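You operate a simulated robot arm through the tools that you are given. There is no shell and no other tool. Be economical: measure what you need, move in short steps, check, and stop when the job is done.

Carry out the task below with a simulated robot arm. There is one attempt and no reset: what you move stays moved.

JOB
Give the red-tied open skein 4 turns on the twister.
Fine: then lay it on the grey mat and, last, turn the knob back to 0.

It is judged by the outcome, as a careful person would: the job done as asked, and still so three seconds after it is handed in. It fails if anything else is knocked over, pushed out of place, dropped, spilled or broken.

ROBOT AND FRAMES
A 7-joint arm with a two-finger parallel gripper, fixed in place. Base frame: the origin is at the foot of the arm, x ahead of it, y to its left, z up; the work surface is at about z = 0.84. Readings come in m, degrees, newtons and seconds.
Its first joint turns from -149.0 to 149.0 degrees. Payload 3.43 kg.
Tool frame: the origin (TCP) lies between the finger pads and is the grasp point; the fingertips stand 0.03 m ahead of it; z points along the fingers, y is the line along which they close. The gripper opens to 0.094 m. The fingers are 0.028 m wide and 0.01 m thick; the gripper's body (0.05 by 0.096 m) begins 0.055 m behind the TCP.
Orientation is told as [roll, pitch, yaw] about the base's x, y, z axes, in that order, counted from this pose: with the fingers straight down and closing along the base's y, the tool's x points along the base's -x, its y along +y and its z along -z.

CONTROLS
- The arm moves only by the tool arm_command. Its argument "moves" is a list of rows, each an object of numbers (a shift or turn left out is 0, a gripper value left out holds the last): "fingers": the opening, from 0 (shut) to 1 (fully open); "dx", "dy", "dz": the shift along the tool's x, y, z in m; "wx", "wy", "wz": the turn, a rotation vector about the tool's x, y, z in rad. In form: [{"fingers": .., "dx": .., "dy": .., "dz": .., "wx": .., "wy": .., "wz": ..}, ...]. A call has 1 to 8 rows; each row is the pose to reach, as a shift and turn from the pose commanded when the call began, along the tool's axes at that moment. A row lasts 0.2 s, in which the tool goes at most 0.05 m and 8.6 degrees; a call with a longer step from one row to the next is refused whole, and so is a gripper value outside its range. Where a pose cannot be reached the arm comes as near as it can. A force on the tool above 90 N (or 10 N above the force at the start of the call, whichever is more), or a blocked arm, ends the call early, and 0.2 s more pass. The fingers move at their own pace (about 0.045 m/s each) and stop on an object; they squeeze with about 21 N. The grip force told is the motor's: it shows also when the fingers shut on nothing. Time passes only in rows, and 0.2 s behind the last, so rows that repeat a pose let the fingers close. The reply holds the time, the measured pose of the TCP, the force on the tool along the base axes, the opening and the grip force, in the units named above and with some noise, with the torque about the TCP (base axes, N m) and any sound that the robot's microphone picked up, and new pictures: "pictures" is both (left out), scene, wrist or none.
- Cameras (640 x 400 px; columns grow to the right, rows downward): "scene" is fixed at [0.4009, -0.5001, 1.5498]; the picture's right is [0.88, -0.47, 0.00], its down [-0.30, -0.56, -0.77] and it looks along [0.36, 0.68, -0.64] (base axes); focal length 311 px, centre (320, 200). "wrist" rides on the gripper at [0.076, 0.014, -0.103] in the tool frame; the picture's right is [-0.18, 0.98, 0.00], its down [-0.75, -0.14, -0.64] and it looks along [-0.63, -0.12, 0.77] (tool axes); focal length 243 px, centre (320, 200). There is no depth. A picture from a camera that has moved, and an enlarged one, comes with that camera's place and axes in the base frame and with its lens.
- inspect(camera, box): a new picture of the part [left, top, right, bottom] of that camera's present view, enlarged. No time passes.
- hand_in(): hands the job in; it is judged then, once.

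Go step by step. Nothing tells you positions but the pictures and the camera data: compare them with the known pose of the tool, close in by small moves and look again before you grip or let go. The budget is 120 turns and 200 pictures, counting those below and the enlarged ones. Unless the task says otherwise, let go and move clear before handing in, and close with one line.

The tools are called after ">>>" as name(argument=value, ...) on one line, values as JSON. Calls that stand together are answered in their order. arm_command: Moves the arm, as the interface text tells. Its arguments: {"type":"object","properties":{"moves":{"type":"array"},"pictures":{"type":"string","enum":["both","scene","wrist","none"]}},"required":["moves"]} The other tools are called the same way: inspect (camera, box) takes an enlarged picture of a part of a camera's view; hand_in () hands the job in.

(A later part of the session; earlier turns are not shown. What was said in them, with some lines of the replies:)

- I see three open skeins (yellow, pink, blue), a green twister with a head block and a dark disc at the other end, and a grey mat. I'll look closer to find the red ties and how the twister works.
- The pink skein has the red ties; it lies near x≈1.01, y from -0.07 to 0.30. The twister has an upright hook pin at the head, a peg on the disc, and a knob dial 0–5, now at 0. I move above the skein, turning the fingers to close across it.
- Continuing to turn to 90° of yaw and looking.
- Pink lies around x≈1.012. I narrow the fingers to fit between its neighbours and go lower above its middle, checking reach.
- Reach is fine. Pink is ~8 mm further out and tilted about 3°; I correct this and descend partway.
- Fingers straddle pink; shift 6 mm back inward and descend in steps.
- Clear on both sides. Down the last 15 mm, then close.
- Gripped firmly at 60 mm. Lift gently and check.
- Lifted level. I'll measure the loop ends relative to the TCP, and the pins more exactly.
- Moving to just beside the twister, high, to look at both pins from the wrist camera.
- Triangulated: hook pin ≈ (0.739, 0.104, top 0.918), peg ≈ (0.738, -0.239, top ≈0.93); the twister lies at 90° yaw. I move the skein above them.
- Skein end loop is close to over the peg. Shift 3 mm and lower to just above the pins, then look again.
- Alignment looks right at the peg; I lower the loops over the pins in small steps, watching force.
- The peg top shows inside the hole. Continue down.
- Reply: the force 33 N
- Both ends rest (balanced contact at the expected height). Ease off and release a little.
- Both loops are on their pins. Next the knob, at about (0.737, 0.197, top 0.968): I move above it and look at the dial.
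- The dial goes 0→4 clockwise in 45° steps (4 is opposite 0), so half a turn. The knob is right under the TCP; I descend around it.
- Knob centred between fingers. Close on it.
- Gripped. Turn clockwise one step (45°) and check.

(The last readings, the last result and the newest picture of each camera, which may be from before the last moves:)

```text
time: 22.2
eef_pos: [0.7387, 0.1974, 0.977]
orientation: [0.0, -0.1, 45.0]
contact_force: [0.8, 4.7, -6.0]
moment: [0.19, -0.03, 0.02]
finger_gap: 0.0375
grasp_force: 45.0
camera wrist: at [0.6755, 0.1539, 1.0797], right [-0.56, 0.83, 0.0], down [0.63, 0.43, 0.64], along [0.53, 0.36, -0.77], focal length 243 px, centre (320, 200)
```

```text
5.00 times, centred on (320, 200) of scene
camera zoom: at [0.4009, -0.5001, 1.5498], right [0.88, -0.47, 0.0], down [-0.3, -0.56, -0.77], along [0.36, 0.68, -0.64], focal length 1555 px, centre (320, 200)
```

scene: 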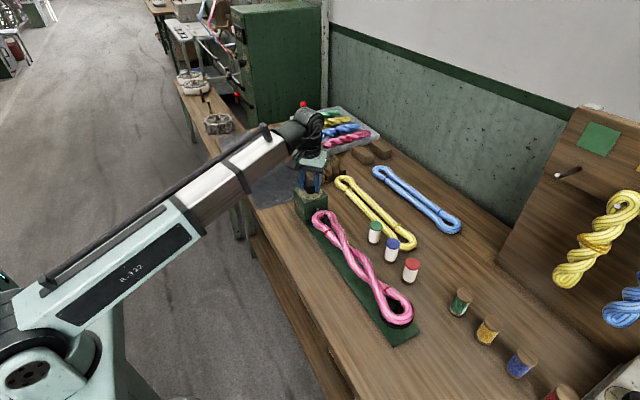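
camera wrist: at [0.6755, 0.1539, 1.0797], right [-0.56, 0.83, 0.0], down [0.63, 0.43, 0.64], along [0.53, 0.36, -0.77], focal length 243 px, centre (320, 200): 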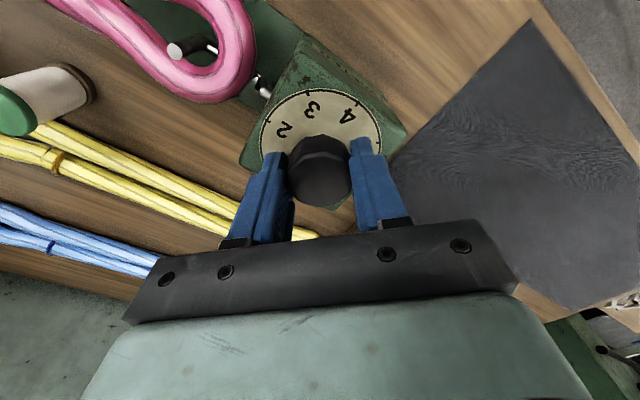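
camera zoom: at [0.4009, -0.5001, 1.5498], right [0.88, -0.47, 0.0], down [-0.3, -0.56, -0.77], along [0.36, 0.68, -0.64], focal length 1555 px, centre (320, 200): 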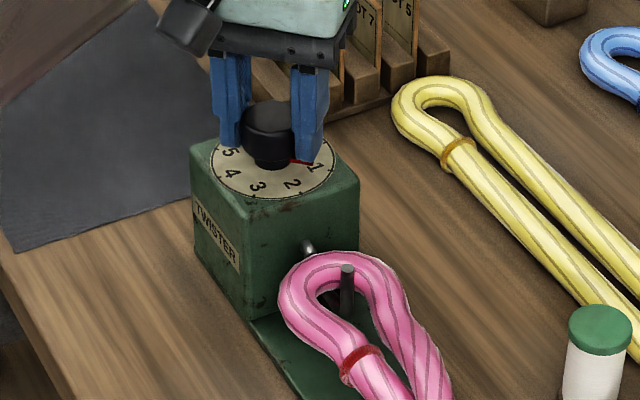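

It works: pointer near 1 and the skein has one twist. Continue toward 4.

>>> arm_command(moves=[{"wz": 0.14}, {"wz": 0.28}, {"wz": 0.42}, {"wz": 0.56}, {"wz": 0.7}, {"wz": 0.84}, {"wz": 0.98}, {"wz": 1.12}], pictures="none")

>>> arm_command(moves=[{"wz": 0.14}, {"wz": 0.28}, {"wz": 0.42}, {"wz": 0.56}, {"wz": 0.7}, {"wz": 0.84}, {"wz": 0.98}, {"wz": 1.12}], pictures="none")

>>> inspect(camera="scene", box=[280, 160, 360, 240])

>>> inspect(camera="wrist", box=[220, 50, 420, 220])

```text
time: 24.0
eef_pos: [0.7386, 0.1979, 0.9789]
orientation: [0.2, -0.1, -19.2]
contact_force: [-14.2, 23.2, -6.1]
moment: [0.01, -0.28, 0.0]
finger_gap: 0.0375
grasp_force: 44.5
```

```text
time: 25.8
eef_pos: [0.7395, 0.198, 0.9796]
orientation: [0.1, 0.3, -83.5]
contact_force: [-7.1, 27.2, -8.0]
moment: [0.55, -0.03, 0.04]
finger_gap: 0.0374
grasp_force: 44.9
```

```text
5.00 times, centred on (320, 200) of scene
camera zoom: at [0.4009, -0.5001, 1.5498], right [0.88, -0.47, 0.0], down [-0.3, -0.56, -0.77], along [0.36, 0.68, -0.64], focal length 1555 px, centre (320, 200)
```

zoom: 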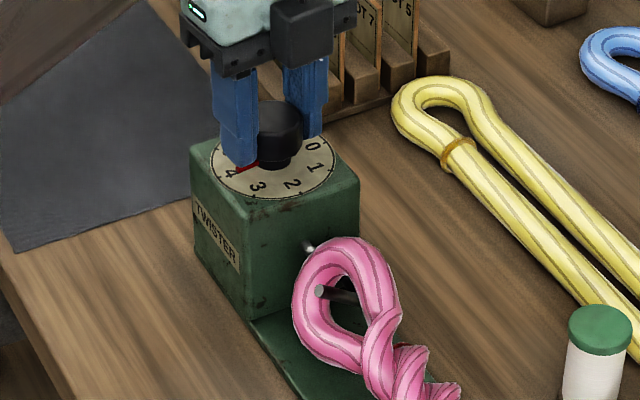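

```text
2.35 times, centred on (320, 135) of wrist
camera zoom: at [0.7457, 0.2758, 1.0802], right [1.0, -0.07, 0.0], down [-0.06, -0.77, 0.64], along [-0.04, -0.64, -0.77], focal length 571 px, centre (320, 353)
```

zoom: 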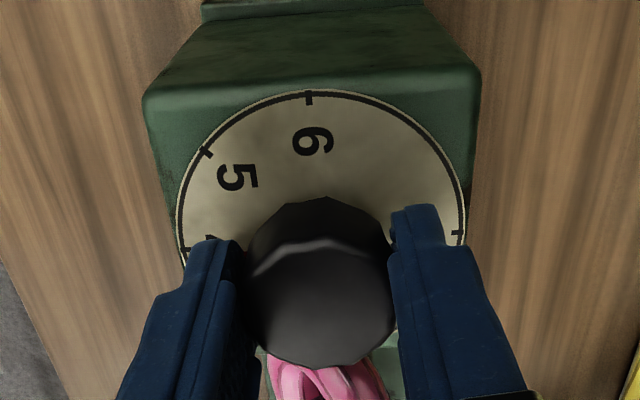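

Pointer is just before 4 (the hook pin isn't upright yet, ~6° left). Finish the last bit.

>>> arm_command(moves=[{"dy": 0.0, "wz": 0.06}, {"wz": 0.113}, {"wz": 0.113}], pictures="none")

>>> inspect(camera="scene", box=[280, 160, 360, 240])

```text
time: 26.6
eef_pos: [0.7397, 0.1988, 0.9787]
orientation: [0.1, 0.3, -89.8]
contact_force: [-1.0, 24.7, -3.2]
moment: [0.98, -0.01, -0.01]
finger_gap: 0.0374
grasp_force: 45.0
```

```text
5.00 times, centred on (320, 200) of scene
camera zoom: at [0.4009, -0.5001, 1.5498], right [0.88, -0.47, 0.0], down [-0.3, -0.56, -0.77], along [0.36, 0.68, -0.64], focal length 1555 px, centre (320, 200)
```

zoom: 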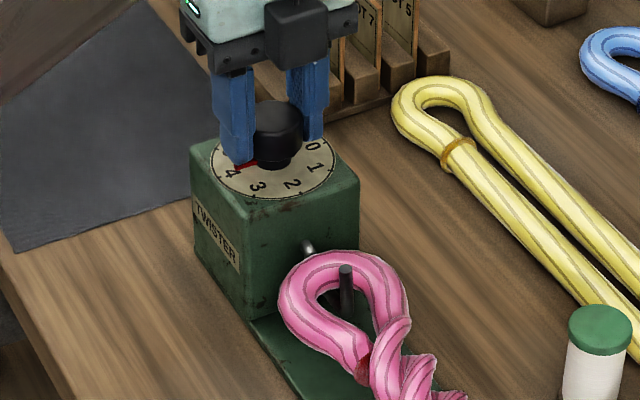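

Pin upright, pointer at 4. Release the knob and rise.

>>> arm_command(moves=[{"fingers": 0.6, "dx": 0.001}, {"fingers": 0.75, "dx": 0.001}, {"fingers": 0.75}, {"fingers": 0.75, "dz": -0.03}, {"dz": -0.07}, {"dz": -0.11}])

>>> inspect(camera="scene", box=[270, 160, 430, 340])

>>> inspect(camera="scene", box=[280, 160, 360, 240])

```text
time: 28.0
eef_pos: [0.7394, 0.1969, 1.0892]
orientation: [0.1, 0.0, -89.8]
contact_force: [1.1, -0.2, -0.2]
moment: [0.01, 0.03, 0.01]
finger_gap: 0.0703
grasp_force: 0.0
camera wrist: at [0.7537, 0.2734, 1.191], right [0.98, -0.18, 0.0], down [-0.14, -0.75, 0.64], along [-0.12, -0.63, -0.77], focal length 243 px, centre (320, 200)
```

scene: 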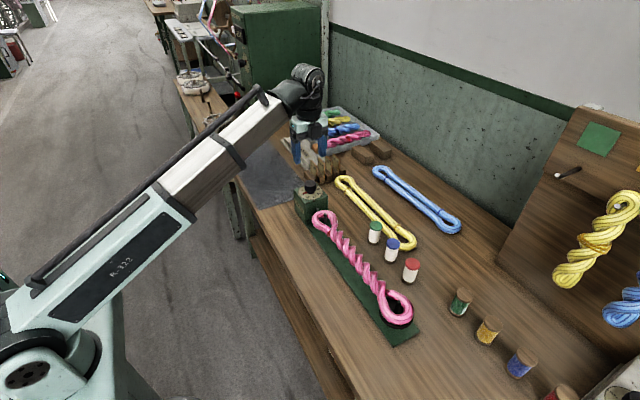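
wrist: 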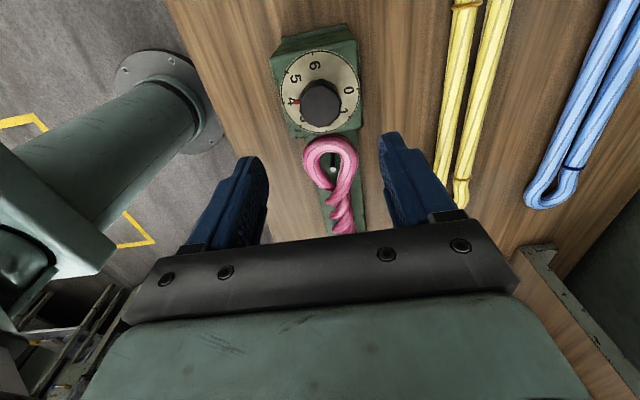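

```text
2.22 times, centred on (350, 250) of scene
camera zoom: at [0.4009, -0.5001, 1.5498], right [0.88, -0.47, 0.0], down [-0.3, -0.56, -0.77], along [0.36, 0.68, -0.64], focal length 691 px, centre (253, 89)
```

zoom: 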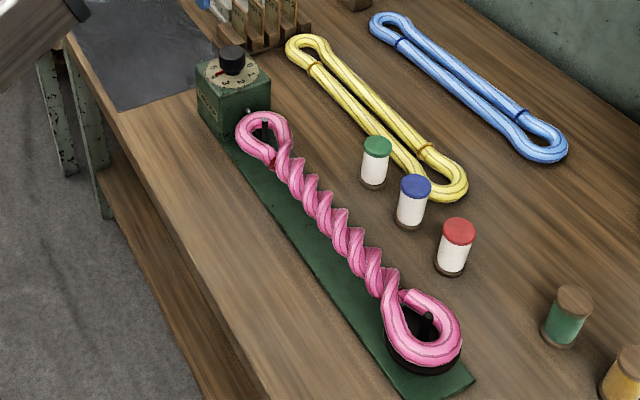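

```text
5.00 times, centred on (320, 200) of scene
camera zoom: at [0.4009, -0.5001, 1.5498], right [0.88, -0.47, 0.0], down [-0.3, -0.56, -0.77], along [0.36, 0.68, -0.64], focal length 1555 px, centre (320, 200)
```

zoom: 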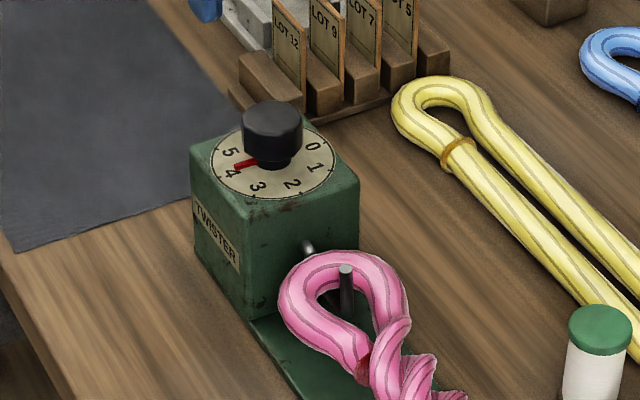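

Four turns are in and stable. Now I go over the skein's middle to lift it off.

>>> arm_command(moves=[{"fingers": 0.85, "dx": -0.04}, {"dx": -0.08}, {"dx": -0.12}, {"dx": -0.16}, {"dx": -0.2}, {"dx": -0.24, "dz": 0.03}, {"dx": -0.264, "dz": 0.07}, {"dx": -0.264, "dz": 0.11}])

>>> inspect(camera="wrist", box=[200, 0, 440, 240])

```text
time: 29.8
eef_pos: [0.7402, -0.0668, 0.9769]
orientation: [0.1, 0.1, -89.7]
contact_force: [-0.3, 0.0, -0.5]
moment: [-0.01, -0.03, -0.01]
finger_gap: 0.08
grasp_force: 0.0
camera wrist: at [0.754, 0.0095, 1.0793], right [0.98, -0.18, 0.0], down [-0.14, -0.75, 0.64], along [-0.11, -0.63, -0.77], focal length 243 px, centre (320, 200)
```

scene: 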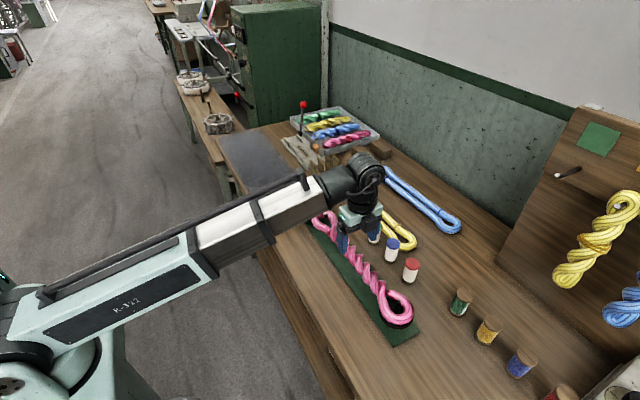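
wrist: 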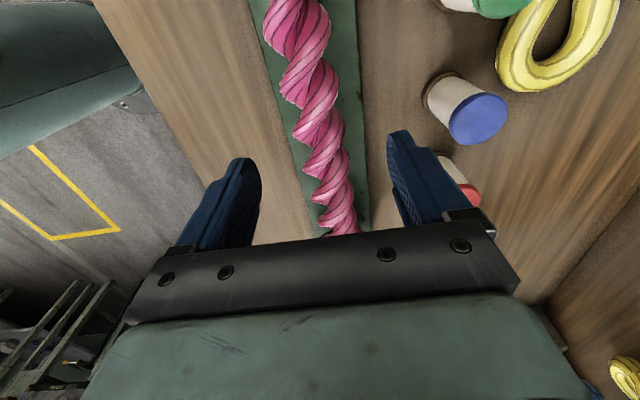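

```text
1.67 times, centred on (320, 120) of wrist
camera zoom: at [0.754, 0.0095, 1.0793], right [0.98, -0.18, 0.0], down [-0.14, -0.75, 0.64], along [-0.11, -0.63, -0.77], focal length 404 px, centre (320, 333)
```

zoom: 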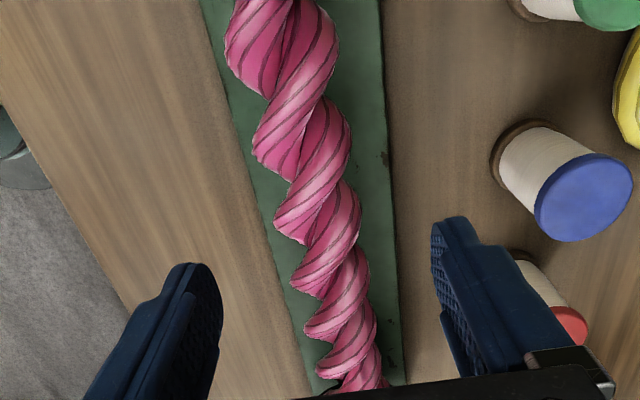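

Well centred. Descend and close.

>>> arm_command(moves=[{"dz": 0.03}, {"dz": 0.055}, {"dz": 0.068}, {"fingers": 0.5, "dz": 0.068}, {"fingers": 0.2, "dz": 0.068}, {"fingers": 0.2, "dz": 0.068}, {"fingers": 0.2, "dz": 0.068}, {"fingers": 0.2, "dz": 0.068}], pictures="none")

>>> inspect(camera="scene", box=[290, 180, 430, 330])

```text
time: 31.6
eef_pos: [0.74, -0.0672, 0.9114]
orientation: [0.1, 0.0, -89.7]
contact_force: [-0.1, 0.4, -0.2]
moment: [0.03, -0.02, 0.0]
finger_gap: 0.0458
grasp_force: 21.2
```

```text
2.67 times, centred on (360, 255) of scene
camera zoom: at [0.4009, -0.5001, 1.5498], right [0.88, -0.47, 0.0], down [-0.3, -0.56, -0.77], along [0.36, 0.68, -0.64], focal length 829 px, centre (213, 53)
```

zoom: 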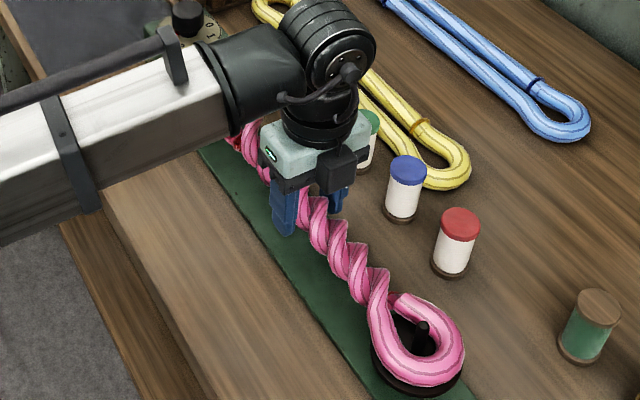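

Gripped at 46 mm. Lift straight up off the pins.

>>> arm_command(moves=[{"dz": -0.01}, {"dz": -0.025}, {"dz": -0.045}, {"dz": -0.07}, {"dz": -0.1}, {"dz": -0.14}, {"dz": -0.18}])

```text
time: 33.2
eef_pos: [0.7426, -0.0683, 1.0903]
orientation: [0.1, -0.1, -89.8]
contact_force: [1.3, 0.5, -1.1]
moment: [0.01, 0.01, 0.01]
finger_gap: 0.046
grasp_force: 21.3
camera wrist: at [0.7561, 0.0089, 1.1921], right [0.98, -0.18, 0.0], down [-0.14, -0.75, 0.64], along [-0.12, -0.63, -0.77], focal length 243 px, centre (320, 200)
```

scene: 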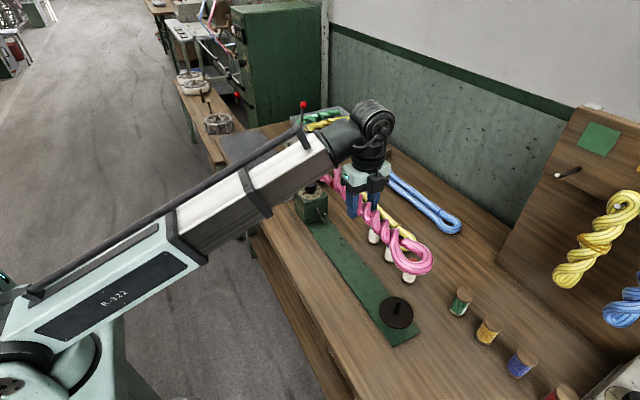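
wrist: 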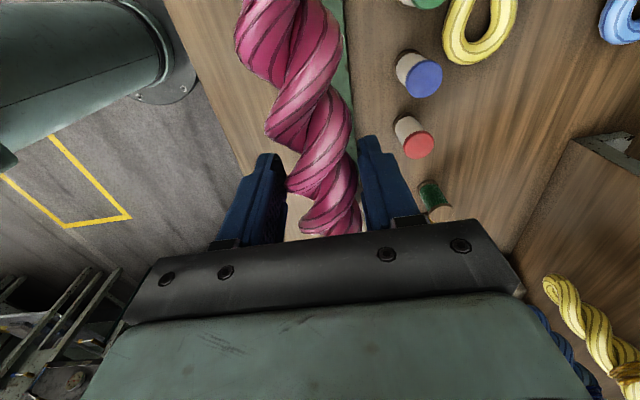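

Twist holds. Travel over the knob to above the grey mat, centre about (0.69, 0.575).

>>> arm_command(moves=[{"dx": 0.04, "dz": -0.01}, {"dx": 0.08, "dy": -0.005, "dz": -0.02}, {"dx": 0.12, "dy": -0.01, "dz": -0.02}, {"dx": 0.16, "dy": -0.015, "dz": -0.02}, {"dx": 0.2, "dy": -0.02, "dz": -0.02}, {"dx": 0.24, "dy": -0.025, "dz": -0.02}, {"dx": 0.28, "dy": -0.03, "dz": -0.02}, {"dx": 0.32, "dy": -0.035, "dz": -0.02}], pictures="none")

>>> arm_command(moves=[{"dx": 0.04}, {"dx": 0.08, "dy": -0.005}, {"dx": 0.12, "dy": -0.01}, {"dx": 0.16, "dy": -0.015}, {"dx": 0.2, "dy": -0.015}, {"dx": 0.24, "dy": -0.015}, {"dx": 0.28, "dy": -0.015}, {"dx": 0.318, "dy": -0.015}])

```text
time: 35.0
eef_pos: [0.7052, 0.2527, 1.1118]
orientation: [0.1, 0.0, -90.0]
contact_force: [-0.3, -0.3, -0.2]
moment: [0.0, 0.01, -0.03]
finger_gap: 0.0461
grasp_force: 20.8
```

```text
time: 36.8
eef_pos: [0.6897, 0.5705, 1.1103]
orientation: [0.0, 0.0, -89.8]
contact_force: [-0.8, -0.6, -0.1]
moment: [0.04, -0.04, -0.02]
finger_gap: 0.0458
grasp_force: 20.9
camera wrist: at [0.7027, 0.6473, 1.2129], right [0.98, -0.18, 0.0], down [-0.14, -0.75, 0.64], along [-0.12, -0.63, -0.77], focal length 243 px, centre (320, 200)
```

scene: 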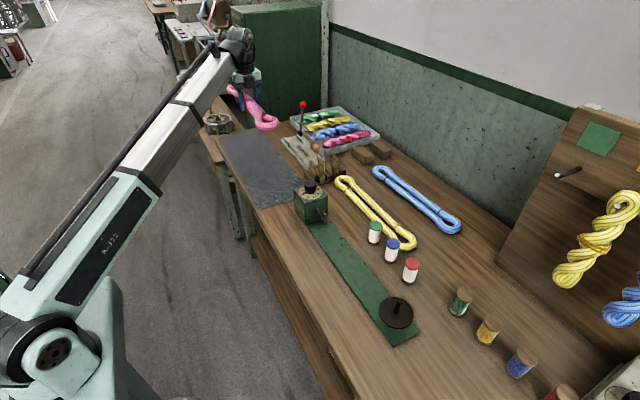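
wrist: 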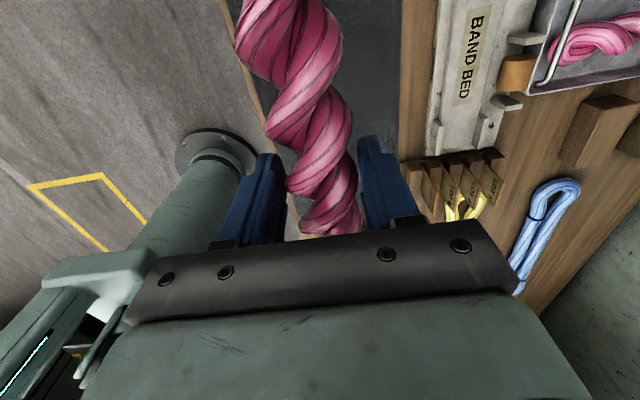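

>>> inspect(camera="scene", box=[200, 80, 330, 220])

```text
2.86 times, centred on (265, 150) of scene
camera zoom: at [0.4009, -0.5001, 1.5498], right [0.88, -0.47, 0.0], down [-0.3, -0.56, -0.77], along [0.36, 0.68, -0.64], focal length 888 px, centre (477, 343)
```

zoom: 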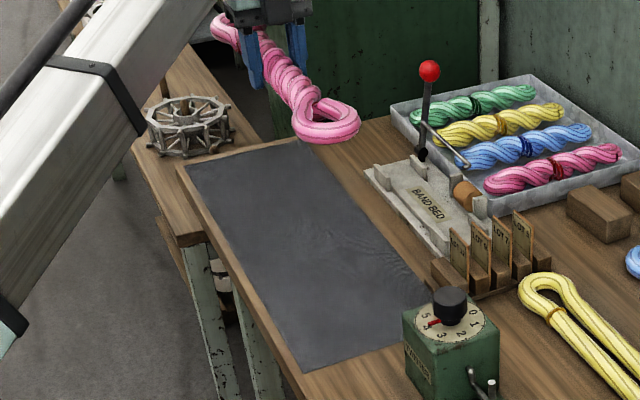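

Mat spans x≈0.59–0.79, y≈0.31–0.87; the skein is well inside. Lower it.

>>> arm_command(moves=[{"dx": 0.01, "dz": 0.045}, {"dx": 0.015, "dz": 0.09}, {"dx": 0.015, "dz": 0.135}, {"dx": 0.015, "dz": 0.17}, {"dx": 0.015, "dz": 0.195}, {"dx": 0.015, "dz": 0.21}, {"dx": 0.015, "dz": 0.218}])

>>> inspect(camera="scene", box=[200, 80, 330, 220])

```text
time: 38.4
eef_pos: [0.6881, 0.5857, 0.8921]
orientation: [0.1, 0.0, -89.7]
contact_force: [0.5, 0.2, -1.2]
moment: [-0.02, 0.0, 0.0]
finger_gap: 0.0459
grasp_force: 20.7
camera wrist: at [0.7028, 0.6622, 0.9939], right [0.98, -0.18, 0.0], down [-0.14, -0.75, 0.64], along [-0.12, -0.63, -0.77], focal length 243 px, centre (320, 200)
```

scene: 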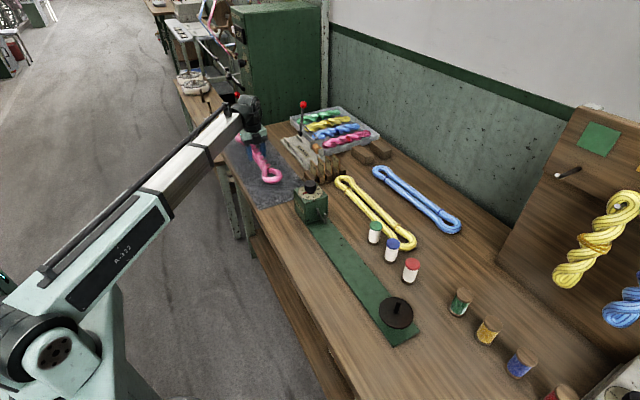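
wrist: 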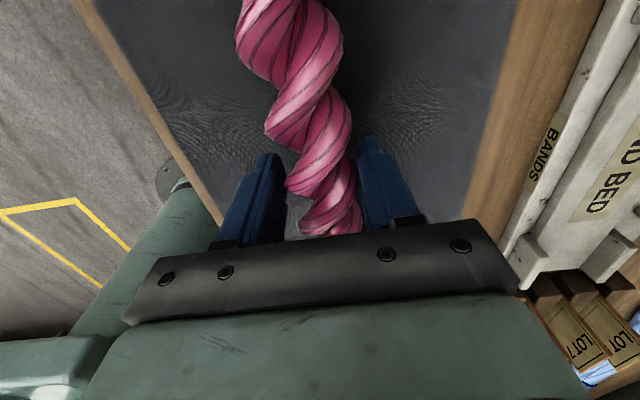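

```text
2.86 times, centred on (265, 150) of scene
camera zoom: at [0.4009, -0.5001, 1.5498], right [0.88, -0.47, 0.0], down [-0.3, -0.56, -0.77], along [0.36, 0.68, -0.64], focal length 888 px, centre (477, 343)
```

zoom: 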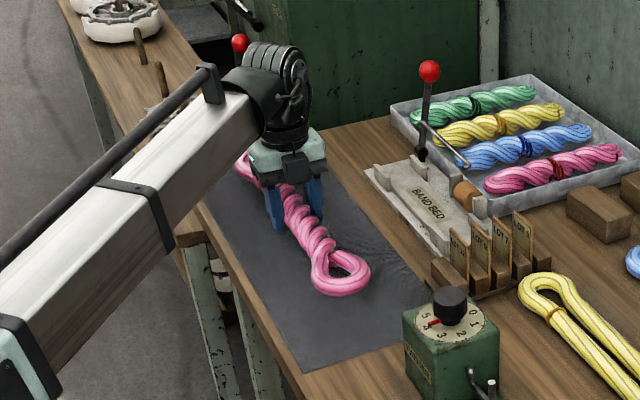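

Positioned well over the mat. Creep down until it touches.

>>> arm_command(moves=[{"dz": 0.004}, {"dz": 0.008}, {"dz": 0.01}], pictures="none")

```text
time: 39.2
eef_pos: [0.6892, 0.5856, 0.8834]
orientation: [0.0, 0.1, -89.8]
contact_force: [-0.2, 0.7, -0.2]
moment: [0.02, 0.0, 0.03]
finger_gap: 0.0461
grasp_force: 20.7
```

>>> arm_command(moves=[{"dz": 0.003}, {"dz": 0.006}, {"dz": 0.008}], pictures="none")

```text
time: 40.0
eef_pos: [0.6883, 0.5845, 0.875]
orientation: [0.1, 0.0, -89.9]
contact_force: [-0.5, 0.2, -0.5]
moment: [0.0, 0.01, -0.02]
finger_gap: 0.0458
grasp_force: 20.7
```

>>> arm_command(moves=[{"dz": 0.0015}, {"dz": 0.003}, {"dz": 0.003}], pictures="none")

>>> inspect(camera="scene", box=[230, 120, 300, 190])

```text
time: 40.8
eef_pos: [0.6894, 0.5873, 0.8703]
orientation: [0.1, 0.0, -89.8]
contact_force: [0.3, 1.1, -1.2]
moment: [0.0, 0.02, 0.02]
finger_gap: 0.0459
grasp_force: 21.4
```

```text
5.71 times, centred on (265, 155) of scene
camera zoom: at [0.4009, -0.5001, 1.5498], right [0.88, -0.47, 0.0], down [-0.3, -0.56, -0.77], along [0.36, 0.68, -0.64], focal length 1777 px, centre (634, 457)
```

zoom: 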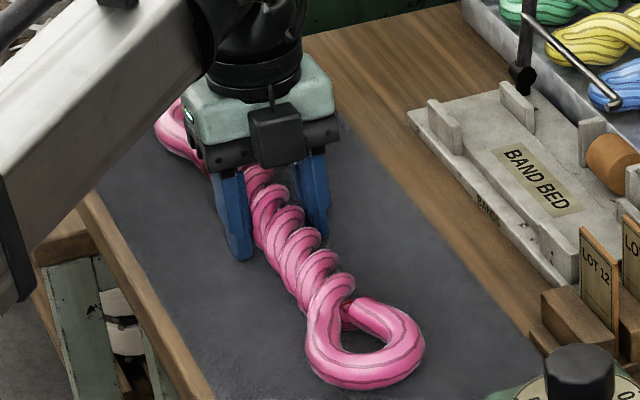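

>>> arm_command(moves=[{"dz": 0.001}, {"dz": 0.002}, {"dz": 0.002}], pictures="none")

```text
time: 41.6
eef_pos: [0.6893, 0.5862, 0.8713]
orientation: [0.1, 0.1, -89.8]
contact_force: [3.4, 2.0, 25.4]
moment: [-0.1, -0.04, 0.03]
finger_gap: 0.0459
grasp_force: 20.8
```

Contact with the mat. Ease up slightly, release and rise.

>>> arm_command(moves=[{"dz": -0.002}, {"fingers": 0.75, "dz": -0.002}, {"fingers": 0.75, "dz": -0.002}, {"fingers": 0.75, "dz": -0.002}, {"dz": -0.03}, {"dz": -0.08}, {"dz": -0.13}, {"dz": -0.18}])

>>> inspect(camera="scene", box=[200, 80, 330, 220])

```text
time: 43.4
eef_pos: [0.6876, 0.585, 1.051]
orientation: [0.0, 0.0, -89.8]
contact_force: [-0.5, 0.0, 0.4]
moment: [-0.02, -0.02, 0.0]
finger_gap: 0.0705
grasp_force: 0.0
camera wrist: at [0.7024, 0.6618, 1.1521], right [0.98, -0.18, 0.0], down [-0.14, -0.75, 0.64], along [-0.12, -0.63, -0.77], focal length 243 px, centre (320, 200)
```

scene: 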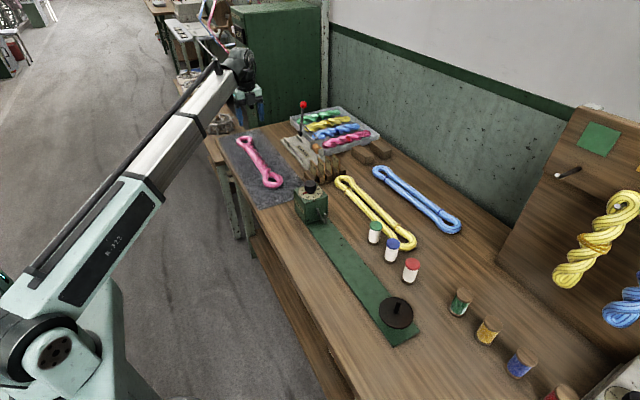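
wrist: 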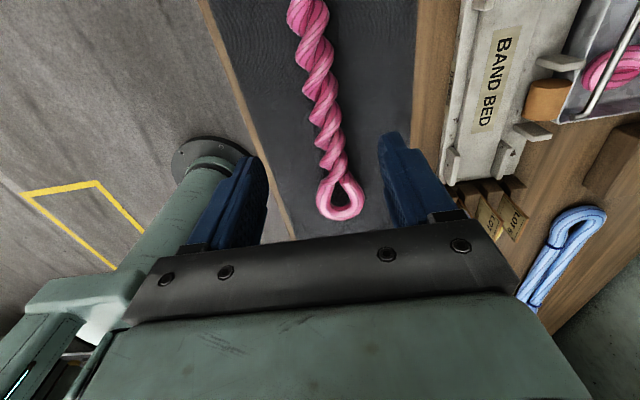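

```text
2.86 times, centred on (265, 150) of scene
camera zoom: at [0.4009, -0.5001, 1.5498], right [0.88, -0.47, 0.0], down [-0.3, -0.56, -0.77], along [0.36, 0.68, -0.64], focal length 888 px, centre (477, 343)
```

zoom: 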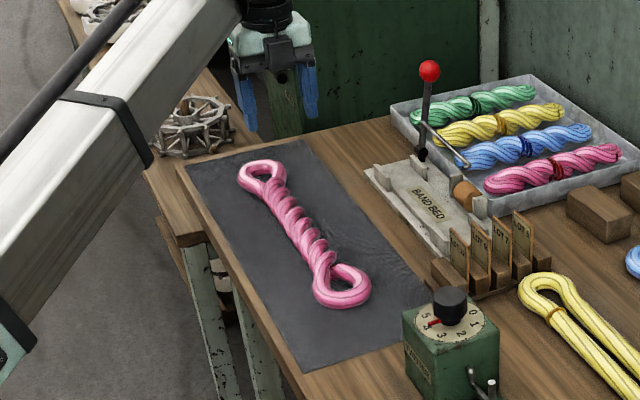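

The twisted skein rests wholly on the mat. Back to the knob at yaw -90.

>>> arm_command(moves=[{"dx": -0.02, "dz": -0.03}, {"dx": -0.065, "dy": 0.007, "dz": -0.045}, {"dx": -0.11, "dy": 0.014, "dz": -0.045}, {"dx": -0.155, "dy": 0.021, "dz": -0.045}, {"dx": -0.2, "dy": 0.028, "dz": -0.045}, {"dx": -0.245, "dy": 0.035, "dz": -0.045}, {"dx": -0.29, "dy": 0.042, "dz": -0.045}, {"dx": -0.335, "dy": 0.049, "dz": -0.045}], pictures="none")

>>> arm_command(moves=[{"dx": -0.03, "dy": 0.001}, {"dx": -0.053, "dy": 0.002}, {"dx": -0.053, "dy": 0.002}])

>>> inspect(camera="wrist", box=[240, 60, 400, 230])

```text
time: 45.2
eef_pos: [0.7386, 0.2503, 1.095]
orientation: [0.1, 0.0, -89.8]
contact_force: [-0.8, 0.2, -0.1]
moment: [-0.01, -0.04, 0.01]
finger_gap: 0.0704
grasp_force: 0.0
```

```text
time: 46.0
eef_pos: [0.7409, 0.1967, 1.0949]
orientation: [0.1, 0.0, -89.8]
contact_force: [-0.2, -0.5, 0.8]
moment: [-0.01, -0.01, -0.02]
finger_gap: 0.0703
grasp_force: 0.0
camera wrist: at [0.7546, 0.2736, 1.1962], right [0.98, -0.18, 0.0], down [-0.14, -0.75, 0.64], along [-0.12, -0.63, -0.77], focal length 243 px, centre (320, 200)
```

scene: 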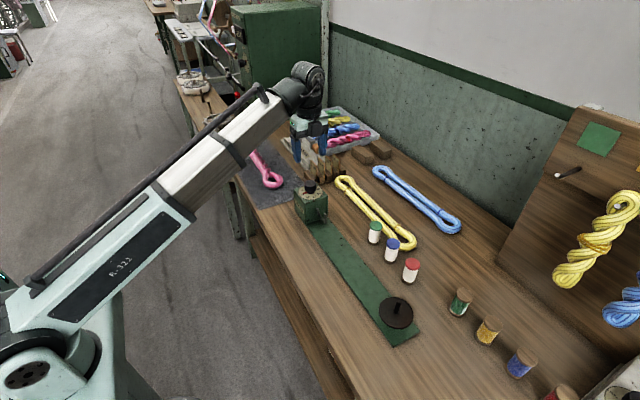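
wrist: 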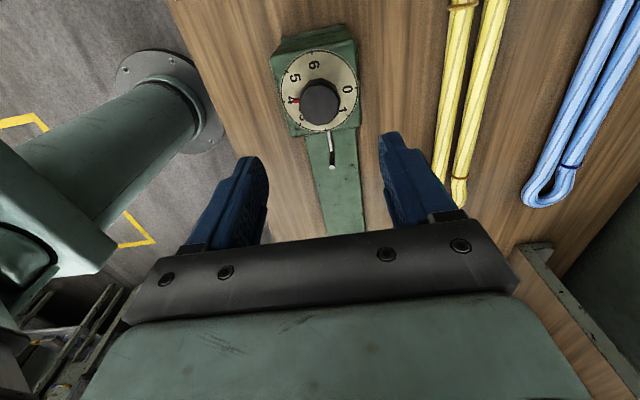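

```text
2.35 times, centred on (320, 145) of wrist
camera zoom: at [0.7546, 0.2736, 1.1962], right [0.98, -0.18, 0.0], down [-0.14, -0.75, 0.64], along [-0.12, -0.63, -0.77], focal length 571 px, centre (320, 329)
```

zoom: 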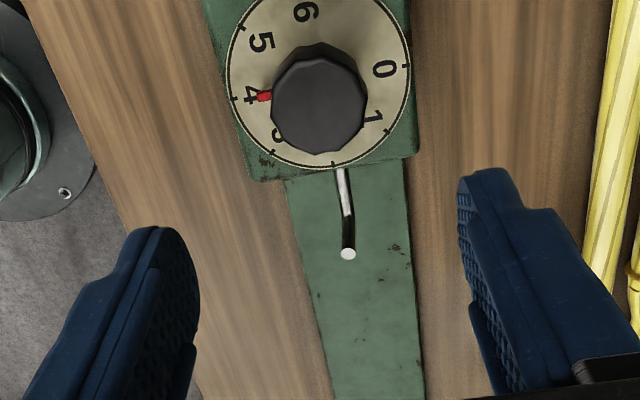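

Pointer exactly at 4. Descend and grip.

>>> arm_command(moves=[{"dz": 0.04}, {"dz": 0.08}, {"dz": 0.1}, {"dz": 0.112}, {"dz": 0.117}, {"fingers": 0.5, "dz": 0.117}, {"fingers": 0.3, "dz": 0.117}, {"fingers": 0.3, "dz": 0.117}], pictures="wrist")

```text
time: 47.8
eef_pos: [0.74, 0.1984, 0.9775]
orientation: [0.0, 0.0, -89.8]
contact_force: [-4.5, 0.7, -4.1]
moment: [0.05, 0.07, -0.01]
finger_gap: 0.0378
grasp_force: 33.2
camera wrist: at [0.7544, 0.2741, 1.0781], right [0.98, -0.18, 0.0], down [-0.14, -0.75, 0.64], along [-0.12, -0.63, -0.77], focal length 243 px, centre (320, 200)
```

wrist: 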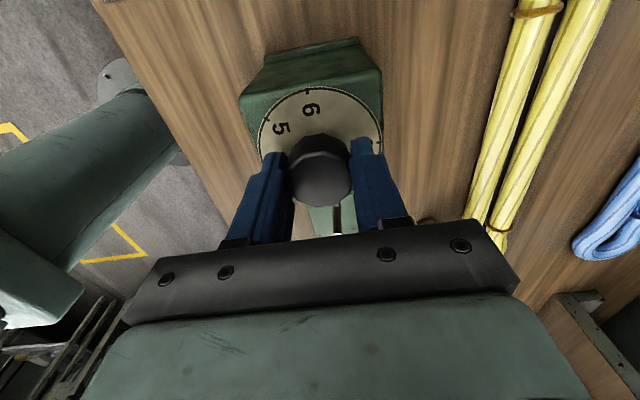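

Turn counter-clockwise 180° in total.

>>> arm_command(moves=[{"wz": -0.14}, {"wz": -0.28}, {"wz": -0.42}, {"wz": -0.56}, {"wz": -0.7}, {"wz": -0.84}, {"wz": -0.98}, {"wz": -1.12}], pictures="none")

>>> arm_command(moves=[{"wz": -0.14}, {"wz": -0.28}, {"wz": -0.42}, {"wz": -0.56}, {"wz": -0.7}, {"wz": -0.84}, {"wz": -0.98}, {"wz": -1.12}], pictures="none")

>>> arm_command(moves=[{"wz": -0.14}, {"wz": -0.28}, {"wz": -0.42}, {"wz": -0.56}, {"wz": -0.7}, {"wz": -0.8}, {"wz": -0.9}, {"wz": -0.9}], pictures="none")

>>> inspect(camera="scene", box=[280, 160, 360, 240])

```text
time: 49.6
eef_pos: [0.74, 0.1977, 0.977]
orientation: [-0.1, 0.0, -25.5]
contact_force: [-14.3, 0.3, -23.1]
moment: [0.03, 0.4, 0.0]
finger_gap: 0.0377
grasp_force: 44.6
```

```text
time: 51.4
eef_pos: [0.7404, 0.1982, 0.9765]
orientation: [0.0, 0.0, 38.7]
contact_force: [-20.6, 7.5, -38.9]
moment: [0.08, 0.35, -0.01]
finger_gap: 0.0376
grasp_force: 45.1
```

```text
time: 53.2
eef_pos: [0.74, 0.1972, 0.9764]
orientation: [0.1, -0.1, 90.2]
contact_force: [-23.9, 11.5, -39.1]
moment: [0.28, 0.44, -0.21]
finger_gap: 0.0374
grasp_force: 45.4
```

```text
5.00 times, centred on (320, 200) of scene
camera zoom: at [0.4009, -0.5001, 1.5498], right [0.88, -0.47, 0.0], down [-0.3, -0.56, -0.77], along [0.36, 0.68, -0.64], focal length 1555 px, centre (320, 200)
```

zoom: 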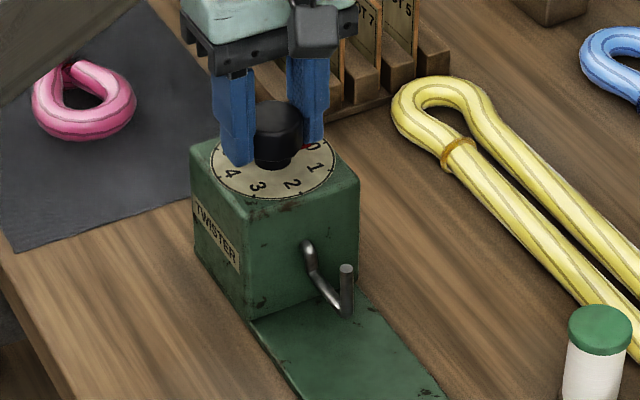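

Pointer at 0, pin upright. Release and rise.

>>> arm_command(moves=[{"fingers": 0.6, "dz": 0.002}, {"fingers": 0.75, "dz": 0.002}, {"fingers": 0.75}, {"dz": -0.03}, {"dz": -0.07}, {"dz": -0.11}, {"dz": -0.14}])

>>> inspect(camera="wrist", box=[240, 60, 400, 230])

>>> inspect(camera="scene", box=[220, 110, 360, 240])

```text
time: 54.8
eef_pos: [0.7414, 0.1965, 1.1171]
orientation: [0.0, 0.0, 90.1]
contact_force: [0.2, -0.2, 0.5]
moment: [-0.01, 0.02, -0.01]
finger_gap: 0.0707
grasp_force: 0.1
camera wrist: at [0.7269, 0.1212, 1.219], right [-0.98, 0.18, 0.0], down [0.14, 0.75, 0.64], along [0.12, 0.63, -0.77], focal length 243 px, centre (320, 200)
```

scene: 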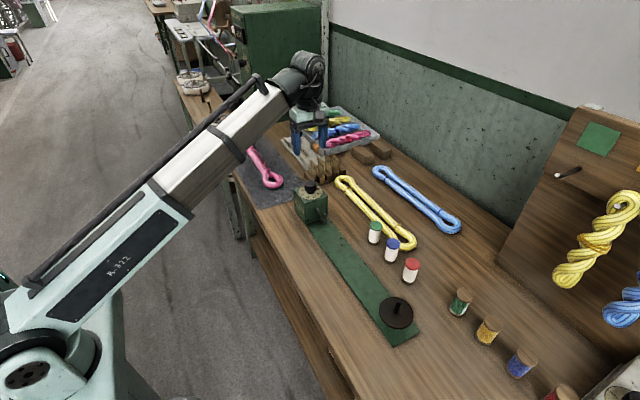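
wrist: 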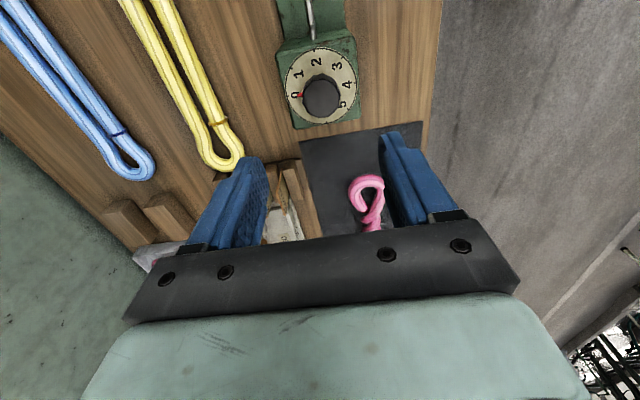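

```text
2.35 times, centred on (320, 145) of wrist
camera zoom: at [0.7269, 0.1212, 1.219], right [-0.98, 0.18, 0.0], down [0.14, 0.75, 0.64], along [0.12, 0.63, -0.77], focal length 571 px, centre (320, 329)
```

zoom: 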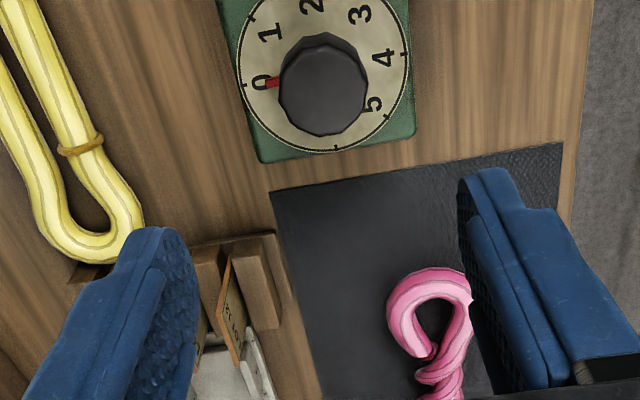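

```text
3.08 times, centred on (290, 175) of scene
camera zoom: at [0.4009, -0.5001, 1.5498], right [0.88, -0.47, 0.0], down [-0.3, -0.56, -0.77], along [0.36, 0.68, -0.64], focal length 957 px, centre (412, 277)
```

zoom: 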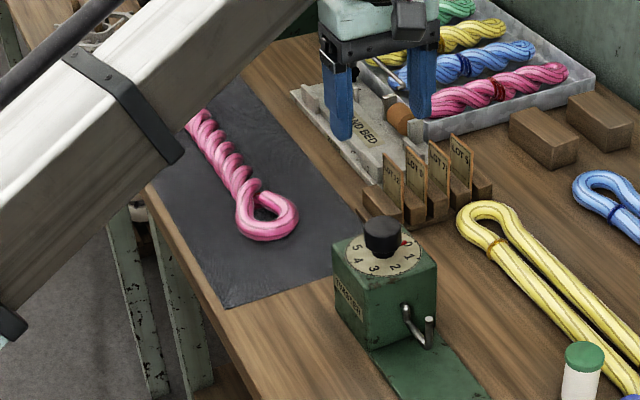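

The knob reads 0, the skein lies twisted on the mat, nothing else is disturbed, and the gripper is clear. Handing in.

>>> hand_in()

```text
The job is handed in.
```

The red-tied skein has its 4 turns and lies on the grey mat, and the twister knob is back at 0.
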